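You operate a simulated robot arm through the tools that you are given. There is no shell and no other tool. Be economical: measure what you need, move in short steps, check, and stop when the job is done.

Carry out the task below with a simulated robot arm. There is one attempt and no reset: what you move stays moved.

Task
Put the eyelet tube with the black cap on the job card with the purple head.

It is judged by the outcome, as a careful person would: the job done as asked, and still so three seconds after it is handed in. It fails if anything else is knocked over, pushed out of place, dropped, spilled or broken. Lids that push on must go on centred and level and be pressed home; caps that screw on are set level and turned clockwise until they are tight.

Robot
A 7-joint arm with a two-finger parallel gripper, fixed in place. Base frame: the origin is at the foot of the arm, x ahead of it, y to its left, z up; the work surface is at about z = 0. Lengths are in m, angles in rad, forces in N, time in s.
With the tool pointing down near the work surface it reaches from about 0.22 to 0.58 m from the base axis. Its first joint turns from -1.152 to 1.152 rad. Payload 2.5 kg.
The TCP is the grasp point between the finger pads, 0.023 m short of the fingertips. In the tool frame z runs along the fingers and y along their closing line. Largest opening 0.094 m; finger width 0.038, thickness 0.01; the body of the gripper, 0.054 by 0.096 m, starts 0.039 m behind the TCP.
Orientation is that of the tool frame in the base frame, as a unit quaternion [x, y, z, w]. With the fingers straight down and closing along the base's y, the tool's x points along the base's -x, its y along +y and its z along -z.

Tools
- The arm moves only by the tool play_rows. Its argument "deltas" is a list of rows, each a list of 7 numbers: the shift along the base's x, y, z in units of 400 mm (1.0 is 400 mm), then the turn, a rotation vector about the base's x, y, z in units of 180 degrees (1.0 is 180 degrees), then the closure, from 0 (fully open) to 1 (shut). In form: [[tx, ty, tz, rx, ry, rz, grip], ...]. A call has 1 to 10 rows; each row is the pose to reach, as a shift and turn from the pose commanded when the call began. A call with a number of a shift or a turn outside -1 to 1 is refused whole. Each row takes 0.2 s and may step no farther than 0.05 m and 0.15 rad from the row before; otherwise, or with a gripper value out of range, the whole call is refused. A pose out of reach is approached as far as the arm can. The call stops where the force on the tool passes 40 N (or 10 N more than at its start, if that is more) or the arm is blocked; 0.2 s more then pass. The fingers move at their own pace (about 0.108 m/s each) and stop on an object; they squeeze with about 29 N. The grip force told is the motor's: it shows also when the fingers shut on nothing. Time passes only in rows, and 0.2 s behind the last, so rows that repeat a pose let the fingers close. It gives the time, the measured TCP pose, the force on the tool (base axes), the opening and the grip force at its end, in the units of the frame above (readings bear some noise).
- Cameras (640 x 400 px; columns grow to the right, rows downward): "scene" is fixed at [0.1451, -0.4258, 0.5303]; the picture's right is [0.50, -0.87, 0.00], its down [-0.56, -0.33, -0.76] and it looks along [0.66, 0.38, -0.65] (base axes); focal length 287 px, centre (320, 200). "wrist" rides on the gripper at [-0.039, 0, -0.044] in the tool frame; the picture's right is [0.00, -1.00, 0.00], its down [0.97, 0.00, -0.24] and it looks along [0.24, 0.00, 0.97] (tool axes); focal length 218 px, centre (320, 200). There is no depth. A picture from a camera that has moved, and an enlarged one, comes with that camera's place and axes in the base frame and with its lens. The place of the scene camera against the robot may be out by one fixed shift of up to 0.018 m in any direction.
- capture(camera): a new picture of that camera. No time passes.
- zoom(camera, box): a new picture of the part [left, top, right, bottom] of that camera's present view, enlarged. No time passes.
- job_done(): hands the job in; it is judged then, once.

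Go step by step. Nothing tells you positions but the pictures and the camera data: compare them with the known pose of the tool, close in by small moves and look again before you grip or let go. The budget is 90 turns and 46 pictures, counting those below and the enlarged ones. Unless the task says otherwise, let go and move clear before handing in, and close with one line.

The tools are called after "Request:" as name(argument=value, ...) on one line, values as JSON. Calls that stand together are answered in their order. play_rows: Moves the arm, as the interface text tells. Its arguments: {"type":"object","properties":{"deltas":{"type":"array","items":{"type":"array","items":{"type":"number"}}}},"required":["deltas"]} The other tools are called the same way: capture (camera) takes a picture; zoom (camera, box) takes an enlarged picture of a part of a camera's view; job_done () hands the job in.

At the start:

```text
time: 0.0
tool_pos: [0.3874, -0.0836, 0.3308]
orientation: [0.0, 1.0, 0.0, 0.0]
ft_force: [0.1, 0.2, 0.1]
gripper_width: 0.0941
gripper_force: 0.1
```

scene: 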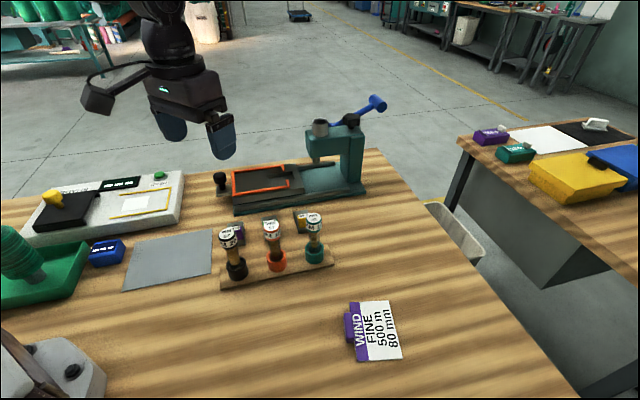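
wrist: 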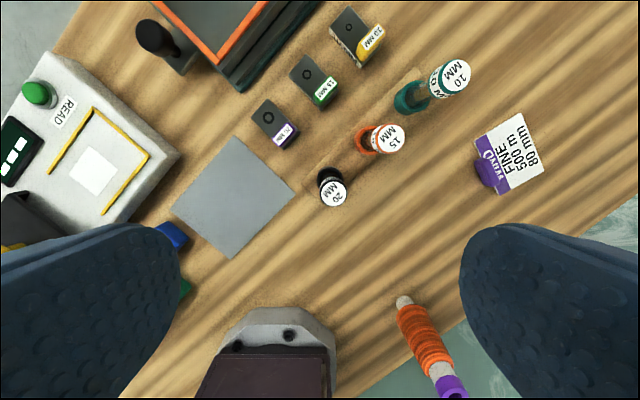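

I see a small rack with three tubes (black, orange, teal) and the purple-headed job card to their right. I'll look closer at them.

Request:
zoom(camera="scene", box=[200, 190, 420, 370])

Request:
zoom(camera="wrist", box=[240, 20, 560, 220])

```text
2.22 times, centred on (310, 280) of scene
camera zoom: at [0.1451, -0.4258, 0.5303], right [0.5, -0.87, 0.0], down [-0.56, -0.33, -0.76], along [0.66, 0.38, -0.65], focal length 637 px, centre (342, 22)
```

zoom: 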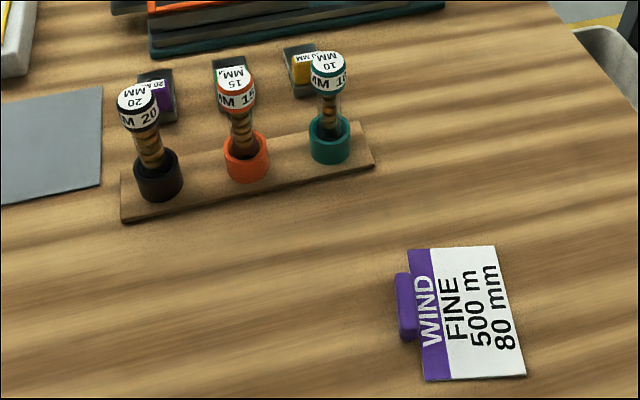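

```text
2.00 times, centred on (400, 120) of wrist
camera zoom: at [0.4275, -0.0833, 0.3732], right [0.0, -1.0, 0.0], down [-0.97, 0.0, 0.24], along [-0.24, 0.0, -0.97], focal length 436 px, centre (160, 360)
```

zoom: 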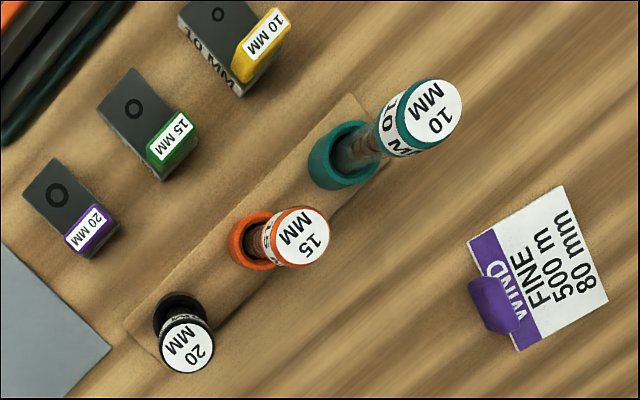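

The three tubes stand in cups on a rack lying at 45°. The black-capped one (20 MM) is near (0.377, -0.098) with its top at z≈0.135. The card is near (0.415, -0.40). I'll turn the closing line square to the rack and go above the tube.

Request:
play_rows(deltas=[[-0.005, -0.006, -0.04, 0, 0, -0.042, 0], [-0.01, -0.012, -0.08, 0, 0, -0.084, 0], [-0.015, -0.018, -0.12, 0, 0, -0.126, 0], [-0.02, -0.024, -0.16, 0, 0, -0.168, 0], [-0.024, -0.03, -0.2, 0, 0, -0.21, 0], [-0.027, -0.036, -0.23, 0, 0, -0.25, 0], [-0.027, -0.036, -0.23, 0, 0, -0.25, 0]])

Request:
capture(camera="wrist")

Request:
capture(camera="scene")

```text
time: 1.6
tool_pos: [0.3768, -0.0997, 0.2364]
orientation: [0.383, 0.924, 0.0, -0.001]
ft_force: [0.0, 0.2, -1.1]
gripper_width: 0.0938
gripper_force: 0.1
```

```text
41 pictures are left
camera wrist: at [0.4049, -0.1257, 0.2807], right [-0.71, -0.71, 0.0], down [-0.69, 0.69, 0.24], along [-0.17, 0.17, -0.97], focal length 218 px, centre (320, 200)
```

wrist: 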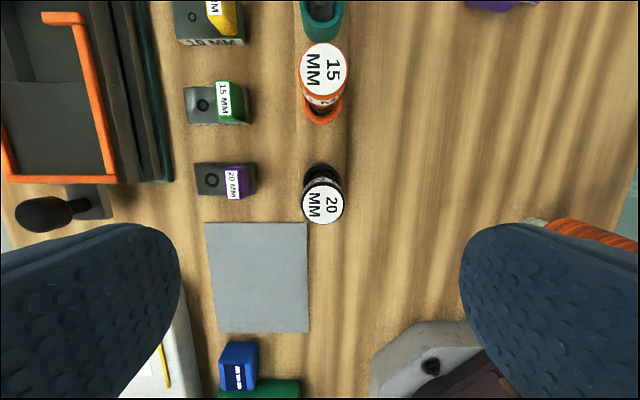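

```text
40 pictures are left
```

scene: 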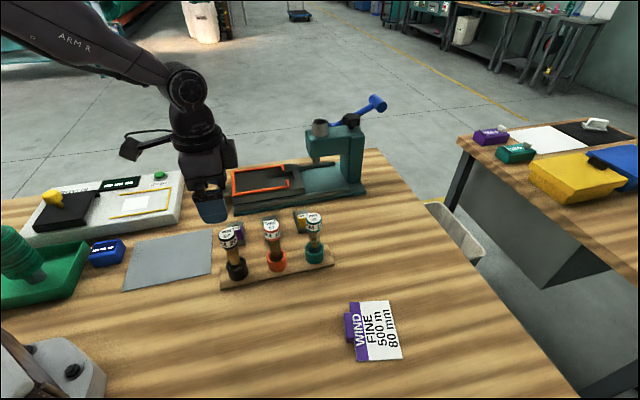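

The gripper is centred over the black cap, whose top is at z≈0.13. I'll go down around the cap to z≈0.115 with the fingers open.

Request:
play_rows(deltas=[[0, 0, -0.06, 0, 0, 0, 0], [0, 0, -0.12, 0, 0, 0, 0], [0, 0, -0.18, 0, 0, 0, 0], [0, 0, -0.22, 0, 0, 0, 0], [0, 0, -0.26, 0, 0, 0, 0], [0, 0, -0.3, 0, 0, 0, 0], [0, 0, -0.3, 0, 0, 0, 0]])

Request:
capture(camera="wrist")

Request:
zoom(camera="scene", box=[160, 160, 360, 300])

```text
time: 3.2
tool_pos: [0.3791, -0.0981, 0.1152]
orientation: [0.383, 0.924, 0.0, 0.0]
ft_force: [0.2, -0.3, -0.6]
gripper_width: 0.0937
gripper_force: 0.0
```

```text
39 pictures are left
camera wrist: at [0.406, -0.1258, 0.1595], right [-0.71, -0.71, 0.0], down [-0.69, 0.69, 0.24], along [-0.17, 0.17, -0.97], focal length 218 px, centre (320, 200)
```

wrist: 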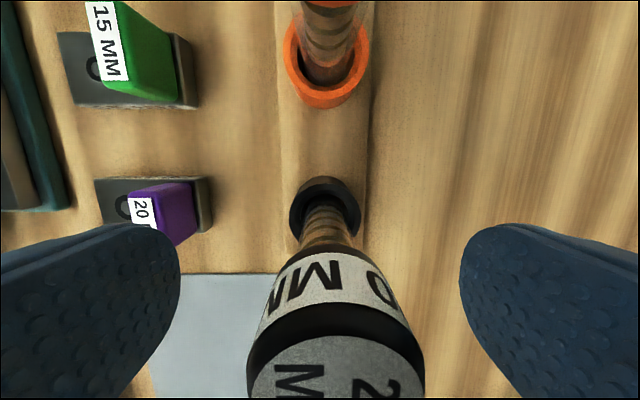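

```text
2.86 times, centred on (260, 230) of scene
camera zoom: at [0.1451, -0.4258, 0.5303], right [0.5, -0.87, 0.0], down [-0.56, -0.33, -0.76], along [0.66, 0.38, -0.65], focal length 819 px, centre (491, 114)
```

zoom: 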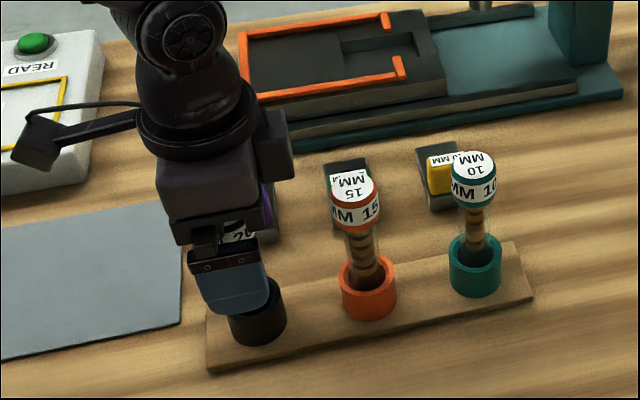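

The cap is between the fingers, about 2–3 mm off along the closing line. I'll correct that and close.

Request:
play_rows(deltas=[[-0.005, -0.004, -0.005, 0, 0, 0, 0], [-0.005, -0.004, -0.005, 0, 0, 0, 0.4], [-0.005, -0.004, -0.005, 0, 0, 0, 0.6], [-0.005, -0.004, -0.005, 0, 0, 0, 1], [-0.005, -0.004, -0.005, 0, 0, 0, 1], [-0.005, -0.004, -0.005, 0, 0, 0, 1]])

Request:
zoom(camera="scene", box=[160, 160, 360, 300])

```text
time: 4.6
tool_pos: [0.3766, -0.099, 0.1158]
orientation: [0.383, 0.924, 0.001, 0.0]
ft_force: [-0.1, -0.7, 0.2]
gripper_width: 0.0299
gripper_force: 28.7
```

```text
2.86 times, centred on (260, 230) of scene
camera zoom: at [0.1451, -0.4258, 0.5303], right [0.5, -0.87, 0.0], down [-0.56, -0.33, -0.76], along [0.66, 0.38, -0.65], focal length 819 px, centre (491, 114)
```

zoom: 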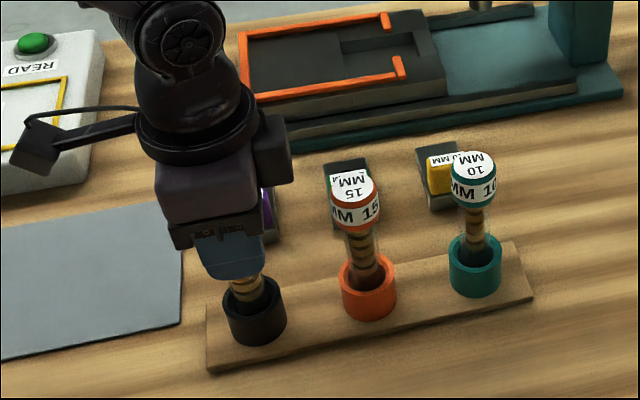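

The cap is gripped at 30 mm wide. I'll lift straight up out of the cup, slowly at first.

Request:
play_rows(deltas=[[0, 0, 0.02, 0, 0, 0, 1], [0, 0, 0.05, 0, 0, 0, 1], [0, 0, 0.09, 0, 0, 0, 1], [0, 0, 0.14, 0, 0, 0, 1], [0, 0, 0.2, 0, 0, 0, 1], [0, 0, 0.27, 0, 0, 0, 1], [0, 0, 0.34, 0, 0, 0, 1], [0, 0, 0.4, 0, 0, 0, 1], [0, 0, 0.4, 0, 0, 0, 1]])

Request:
zoom(camera="scene", box=[120, 60, 360, 300])

Request:
capture(camera="wrist")

```text
time: 6.6
tool_pos: [0.3771, -0.0993, 0.2768]
orientation: [0.382, 0.924, 0.0, 0.0]
ft_force: [0.9, -0.6, -1.5]
gripper_width: 0.0299
gripper_force: 29.2
```

```text
1.67 times, centred on (240, 180) of scene
camera zoom: at [0.1451, -0.4258, 0.5303], right [0.5, -0.87, 0.0], down [-0.56, -0.33, -0.76], along [0.66, 0.38, -0.65], focal length 478 px, centre (453, 233)
```

zoom: 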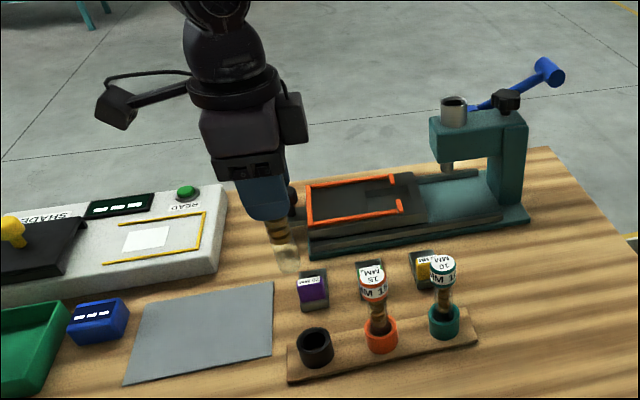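

```text
35 pictures are left
camera wrist: at [0.4036, -0.1265, 0.3202], right [-0.71, -0.71, 0.0], down [-0.69, 0.69, 0.24], along [-0.17, 0.17, -0.97], focal length 218 px, centre (320, 200)
```

wrist: 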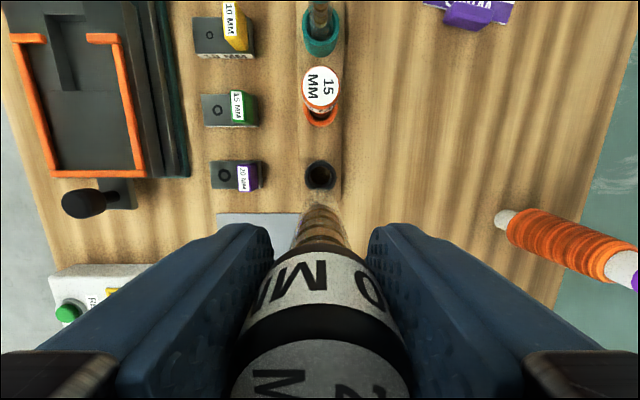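

The tube came out cleanly. I'll check the shape of its bottom.

Request:
zoom(camera="scene", box=[200, 120, 260, 170])

```text
8.00 times, centred on (230, 145) of scene
camera zoom: at [0.1451, -0.4258, 0.5303], right [0.5, -0.87, 0.0], down [-0.56, -0.33, -0.76], along [0.66, 0.38, -0.65], focal length 2292 px, centre (1040, 640)
```

zoom: 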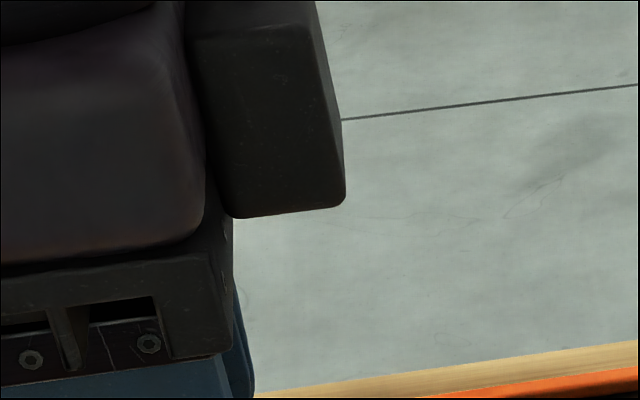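

I aimed too high; the tube's bottom is near (219, 213) in the scene view.

Request:
zoom(camera="scene", box=[184, 180, 256, 225])

```text
8.89 times, centred on (220, 202) of scene
camera zoom: at [0.1451, -0.4258, 0.5303], right [0.5, -0.87, 0.0], down [-0.56, -0.33, -0.76], along [0.66, 0.38, -0.65], focal length 2547 px, centre (1209, 178)
```

zoom: 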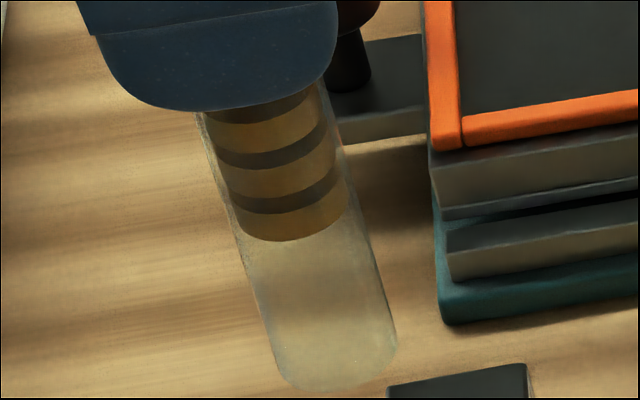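

The bottom is flat, about 0.107 m below the TCP, so the tube can stand on the card. I'll carry it at height towards the card and look.

Request:
play_rows(deltas=[[0.004, -0.04, 0, 0, 0, 0, 1], [0.01, -0.11, 0, 0, 0, 0, 1], [0.016, -0.19, 0, 0, 0, 0, 1], [0.022, -0.27, 0, 0, 0, 0, 1], [0.03, -0.36, 0, 0, 0, 0, 1], [0.037, -0.45, 0, 0, 0, 0, 1], [0.045, -0.53, 0, 0, 0, 0, 1], [0.05, -0.6, 0, 0, 0, 0, 1], [0.055, -0.64, 0, 0, 0, 0, 1], [0.055, -0.64, 0, 0, 0, 0, 1]])

Request:
capture(camera="wrist")

Request:
capture(camera="scene")

```text
time: 8.8
tool_pos: [0.3962, -0.3569, 0.2737]
orientation: [0.383, 0.924, 0.0, 0.0]
ft_force: [-0.2, -0.2, 0.2]
gripper_width: 0.0299
gripper_force: 29.3
```

```text
32 pictures are left
camera wrist: at [0.4238, -0.3828, 0.3178], right [-0.71, -0.71, 0.0], down [-0.69, 0.69, 0.24], along [-0.17, 0.17, -0.97], focal length 218 px, centre (320, 200)
```

wrist: 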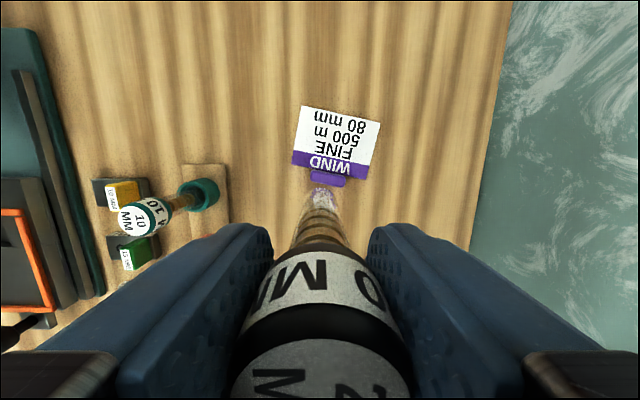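

```text
31 pictures are left
```

scene: 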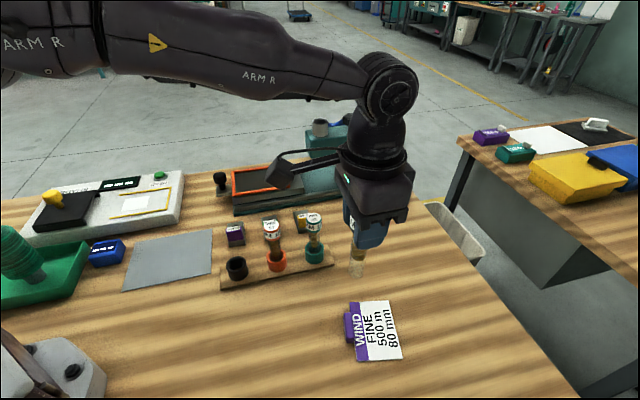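

The card is flat and about 0.11 × 0.08 m, centred near (0.412, -0.40). I'll move over its centre and lower until the tube's bottom is about 2 cm above it.

Request:
play_rows(deltas=[[0.018, -0.05, 0, 0, 0, 0, 1], [0.037, -0.103, 0, 0, 0, 0, 1], [0.037, -0.103, -0.06, 0, 0, 0, 1], [0.037, -0.103, -0.12, 0, 0, 0, 1], [0.037, -0.103, -0.18, 0, 0, 0, 1], [0.037, -0.103, -0.24, 0, 0, 0, 1], [0.037, -0.103, -0.29, 0, 0, 0, 1], [0.037, -0.103, -0.33, 0, 0, 0, 1], [0.037, -0.103, -0.35, 0, 0, 0, 1], [0.037, -0.103, -0.35, 0, 0, 0, 1]])

Request:
zoom(camera="scene", box=[290, 220, 450, 380])

Request:
capture(camera="wrist")

```text
time: 11.0
tool_pos: [0.4116, -0.3949, 0.1348]
orientation: [0.382, 0.924, 0.0, 0.0]
ft_force: [0.4, -0.4, -0.7]
gripper_width: 0.0298
gripper_force: 29.3
```

```text
2.50 times, centred on (370, 300) of scene
camera zoom: at [0.1451, -0.4258, 0.5303], right [0.5, -0.87, 0.0], down [-0.56, -0.33, -0.76], along [0.66, 0.38, -0.65], focal length 716 px, centre (195, -50)
```

zoom: 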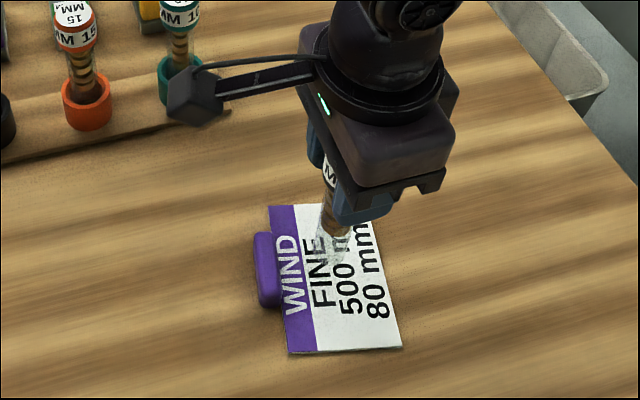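

```text
29 pictures are left
camera wrist: at [0.4399, -0.4228, 0.179], right [-0.71, -0.71, 0.0], down [-0.69, 0.69, 0.24], along [-0.17, 0.17, -0.97], focal length 218 px, centre (320, 200)
```

wrist: 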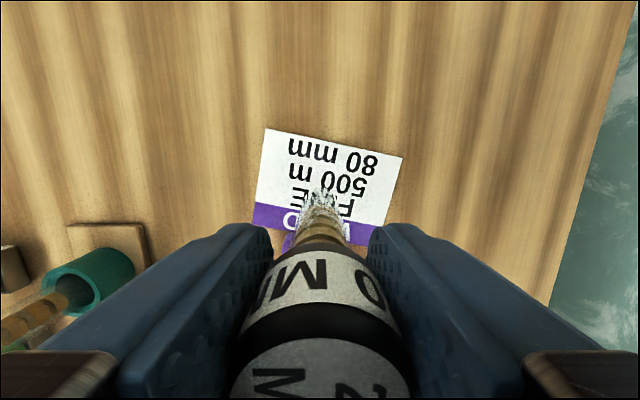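

The tube is over the centre of the card with a gap of about 2.5 cm. I'll lower it gently.

Request:
play_rows(deltas=[[0, 0, -0.012, 0, 0, 0, 1], [0, 0, -0.024, 0, 0, 0, 1], [0, 0, -0.034, 0, 0, 0, 1], [0, 0, -0.042, 0, 0, 0, 1], [0, 0, -0.042, 0, 0, 0, 1]])

Request:
zoom(camera="scene", box=[330, 270, 410, 370])

```text
time: 12.2
tool_pos: [0.4134, -0.397, 0.1192]
orientation: [0.383, 0.924, 0.002, 0.0]
ft_force: [0.7, 0.4, -0.9]
gripper_width: 0.0299
gripper_force: 29.3
```

```text
4.00 times, centred on (370, 320) of scene
camera zoom: at [0.1451, -0.4258, 0.5303], right [0.5, -0.87, 0.0], down [-0.56, -0.33, -0.76], along [0.66, 0.38, -0.65], focal length 1146 px, centre (120, -280)
```

zoom: 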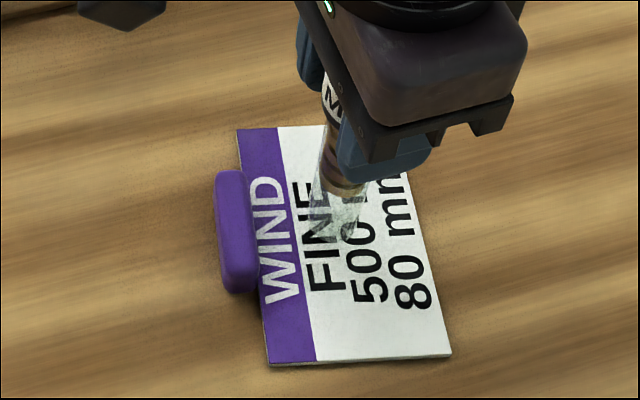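

Request:
play_rows(deltas=[[0, 0, -0.005, 0, 0, 0, 1], [0, 0, -0.01, 0, 0, 0, 1], [0, 0, -0.014, 0, 0, 0, 1], [0, 0, -0.018, 0, 0, 0, 1], [0, 0, -0.018, 0, 0, 0, 1]])

Request:
zoom(camera="scene", box=[330, 270, 410, 370])

```text
time: 13.4
tool_pos: [0.4123, -0.3981, 0.1114]
orientation: [0.382, 0.924, 0.0, 0.0]
ft_force: [0.2, -0.3, 0.0]
gripper_width: 0.0301
gripper_force: 29.3
```

```text
4.00 times, centred on (370, 320) of scene
camera zoom: at [0.1451, -0.4258, 0.5303], right [0.5, -0.87, 0.0], down [-0.56, -0.33, -0.76], along [0.66, 0.38, -0.65], focal length 1146 px, centre (120, -280)
```

zoom: 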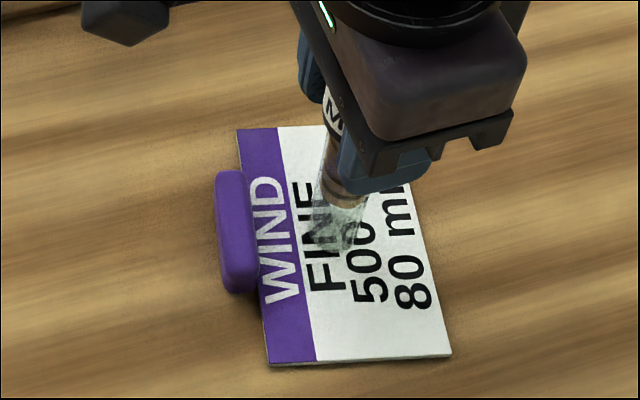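

No contact is felt yet, so I'll go on in about 1 mm steps.

Request:
play_rows(deltas=[[0, 0, -0.0025, 0, 0, 0, 1], [0, 0, -0.005, 0, 0, 0, 1], [0, 0, -0.0075, 0, 0, 0, 1], [0, 0, -0.0075, 0, 0, 0, 1]])

```text
time: 14.4
tool_pos: [0.4124, -0.3966, 0.1094]
orientation: [0.382, 0.924, 0.0, 0.0]
ft_force: [0.2, 0.2, 2.4]
gripper_width: 0.0301
gripper_force: 29.0
```

The vertical force rose slightly, to 2.4 N. I'll go one more millimetre to confirm contact.

Request:
play_rows(deltas=[[0, 0, -0.0025, 0, 0, 0, 1], [0, 0, -0.0025, 0, 0, 0, 1]])

Request:
zoom(camera="scene", box=[330, 270, 410, 370])

```text
time: 15.0
tool_pos: [0.4128, -0.398, 0.1098]
orientation: [0.383, 0.924, -0.001, 0.001]
ft_force: [-1.0, 3.3, 17.4]
gripper_width: 0.0301
gripper_force: 29.6
```

```text
4.00 times, centred on (370, 320) of scene
camera zoom: at [0.145, -0.4257, 0.5304], right [0.5, -0.87, 0.0], down [-0.56, -0.33, -0.76], along [0.66, 0.38, -0.65], focal length 1146 px, centre (120, -280)
```

zoom: 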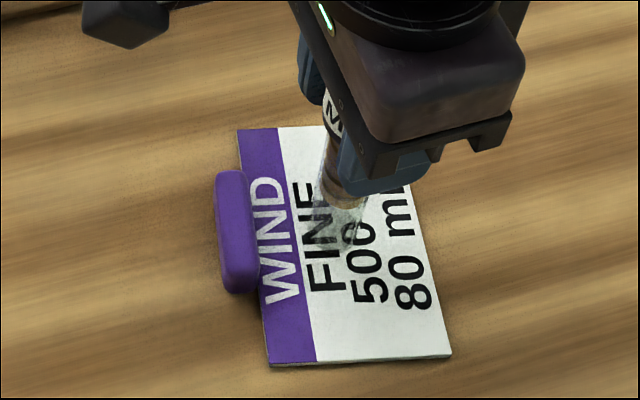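

Contact is clear at 17 N. I'll back off 0.8 mm to ease the load, then open the fingers gently.

Request:
play_rows(deltas=[[0, 0, 0.002, 0, 0, 0, 1], [0, 0, 0.002, 0, 0, 0, 1]])

```text
time: 15.6
tool_pos: [0.412, -0.3987, 0.1098]
orientation: [0.382, 0.924, 0.0, 0.002]
ft_force: [2.9, -0.8, 15.6]
gripper_width: 0.0298
gripper_force: 29.2
```

Request:
play_rows(deltas=[[0, 0, 0.002, 0, 0, 0, 1], [0, 0, 0.002, 0, 0, 0, 1]])

```text
time: 16.2
tool_pos: [0.4115, -0.3976, 0.1099]
orientation: [0.382, 0.924, 0.0, 0.001]
ft_force: [3.3, -2.8, 14.5]
gripper_width: 0.0301
gripper_force: 28.6
```

The load is still 14.5 N, so I'll ease up a little more.

Request:
play_rows(deltas=[[0, 0, 0.002, 0, 0, 0, 1], [0, 0, 0.003, 0, 0, 0, 1], [0, 0, 0.003, 0, 0, 0, 1]])

```text
time: 17.0
tool_pos: [0.4125, -0.3962, 0.1095]
orientation: [0.383, 0.924, 0.001, -0.001]
ft_force: [-0.1, -1.8, 6.4]
gripper_width: 0.0301
gripper_force: 28.7
```

The load has dropped to about 6 N with the tube seated. I'll open slowly now.

Request:
play_rows(deltas=[[0, 0, 0.001, 0, 0, 0, 1], [0, 0, 0.001, 0, 0, 0, 0.64], [0, 0, 0.001, 0, 0, 0, 0.6], [0, 0, 0.001, 0, 0, 0, 0.5], [0, 0, 0.001, 0, 0, 0, 0.3], [0, 0, 0.001, 0, 0, 0, 0.1], [0, 0, 0.001, 0, 0, 0, 0], [0, 0, 0.001, 0, 0, 0, 0]])

Request:
zoom(camera="scene", box=[330, 270, 410, 370])

Request:
capture(camera="wrist")

```text
time: 18.8
tool_pos: [0.4121, -0.3972, 0.1111]
orientation: [0.382, 0.924, 0.0, 0.0]
ft_force: [0.3, -0.4, -0.6]
gripper_width: 0.0941
gripper_force: 0.1
```

```text
4.00 times, centred on (370, 320) of scene
camera zoom: at [0.1451, -0.4258, 0.5303], right [0.5, -0.87, 0.0], down [-0.56, -0.33, -0.76], along [0.66, 0.38, -0.65], focal length 1146 px, centre (120, -280)
```

zoom: 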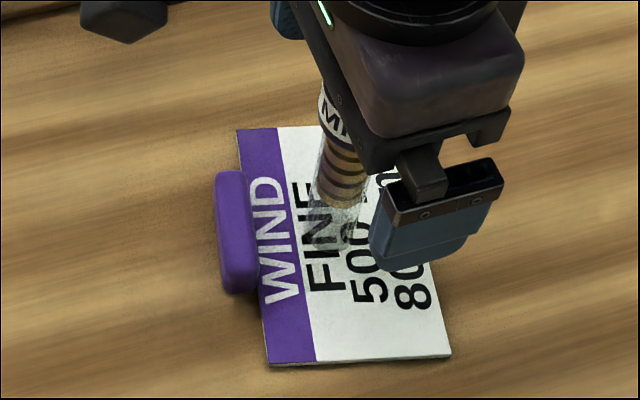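

```text
24 pictures are left
camera wrist: at [0.4404, -0.4241, 0.1552], right [-0.71, -0.71, 0.0], down [-0.69, 0.69, 0.24], along [-0.17, 0.17, -0.97], focal length 218 px, centre (320, 200)
```

wrist: 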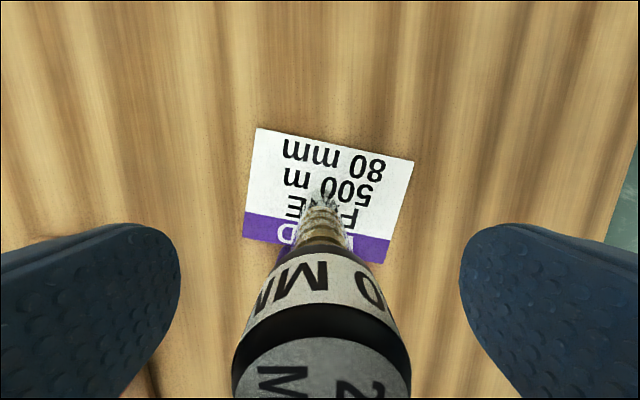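

The tube stands free on the card and the fingers are clear of it. I'll go straight up and back off.

Request:
play_rows(deltas=[[0, 0, 0.03, 0, 0, 0, 0], [0, 0, 0.08, 0, 0, 0, 0], [0, 0, 0.14, 0, 0, 0, 0], [0, 0, 0.22, 0, 0, 0, 0], [0, 0, 0.3, 0, 0, 0, 0], [0, 0, 0.38, 0, 0, 0, 0], [0, 0.08, 0.42, 0, 0, 0, 0], [0, 0.18, 0.42, 0, 0, 0, 0], [0, 0.28, 0.42, 0, 0, 0, 0], [0, 0.28, 0.42, 0, 0, 0, 0]])

Request:
capture(camera="scene")

Request:
zoom(camera="scene", box=[290, 220, 450, 380])

```text
time: 21.0
tool_pos: [0.4114, -0.2834, 0.2785]
orientation: [0.382, 0.924, 0.0, 0.0]
ft_force: [0.0, 1.3, 1.2]
gripper_width: 0.0941
gripper_force: 0.0
```

```text
23 pictures are left
```

scene: 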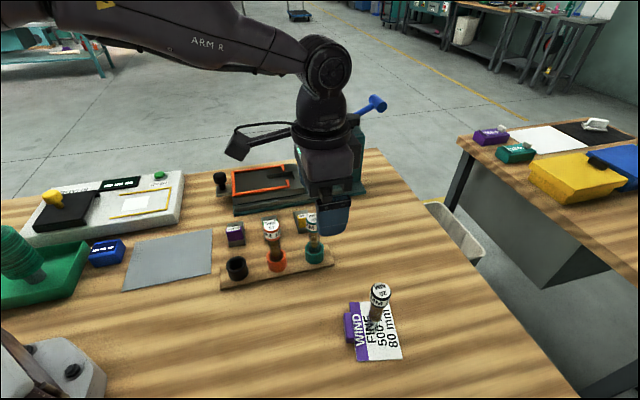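

```text
2.50 times, centred on (370, 300) of scene
camera zoom: at [0.1451, -0.4258, 0.5303], right [0.5, -0.87, 0.0], down [-0.56, -0.33, -0.76], along [0.66, 0.38, -0.65], focal length 716 px, centre (195, -50)
```

zoom: 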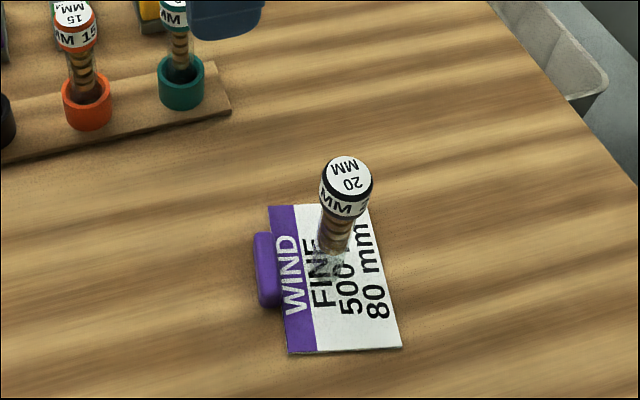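

The black-capped tube stands upright on the purple-headed card, the arm is clear and nothing else has moved. I'm handing in.

Request:
job_done()

```text
The job is handed in.
```

The eyelet tube with the black cap (20 MM) is standing upright on the purple-headed job card. I let go, moved the arm clear and handed the job in.
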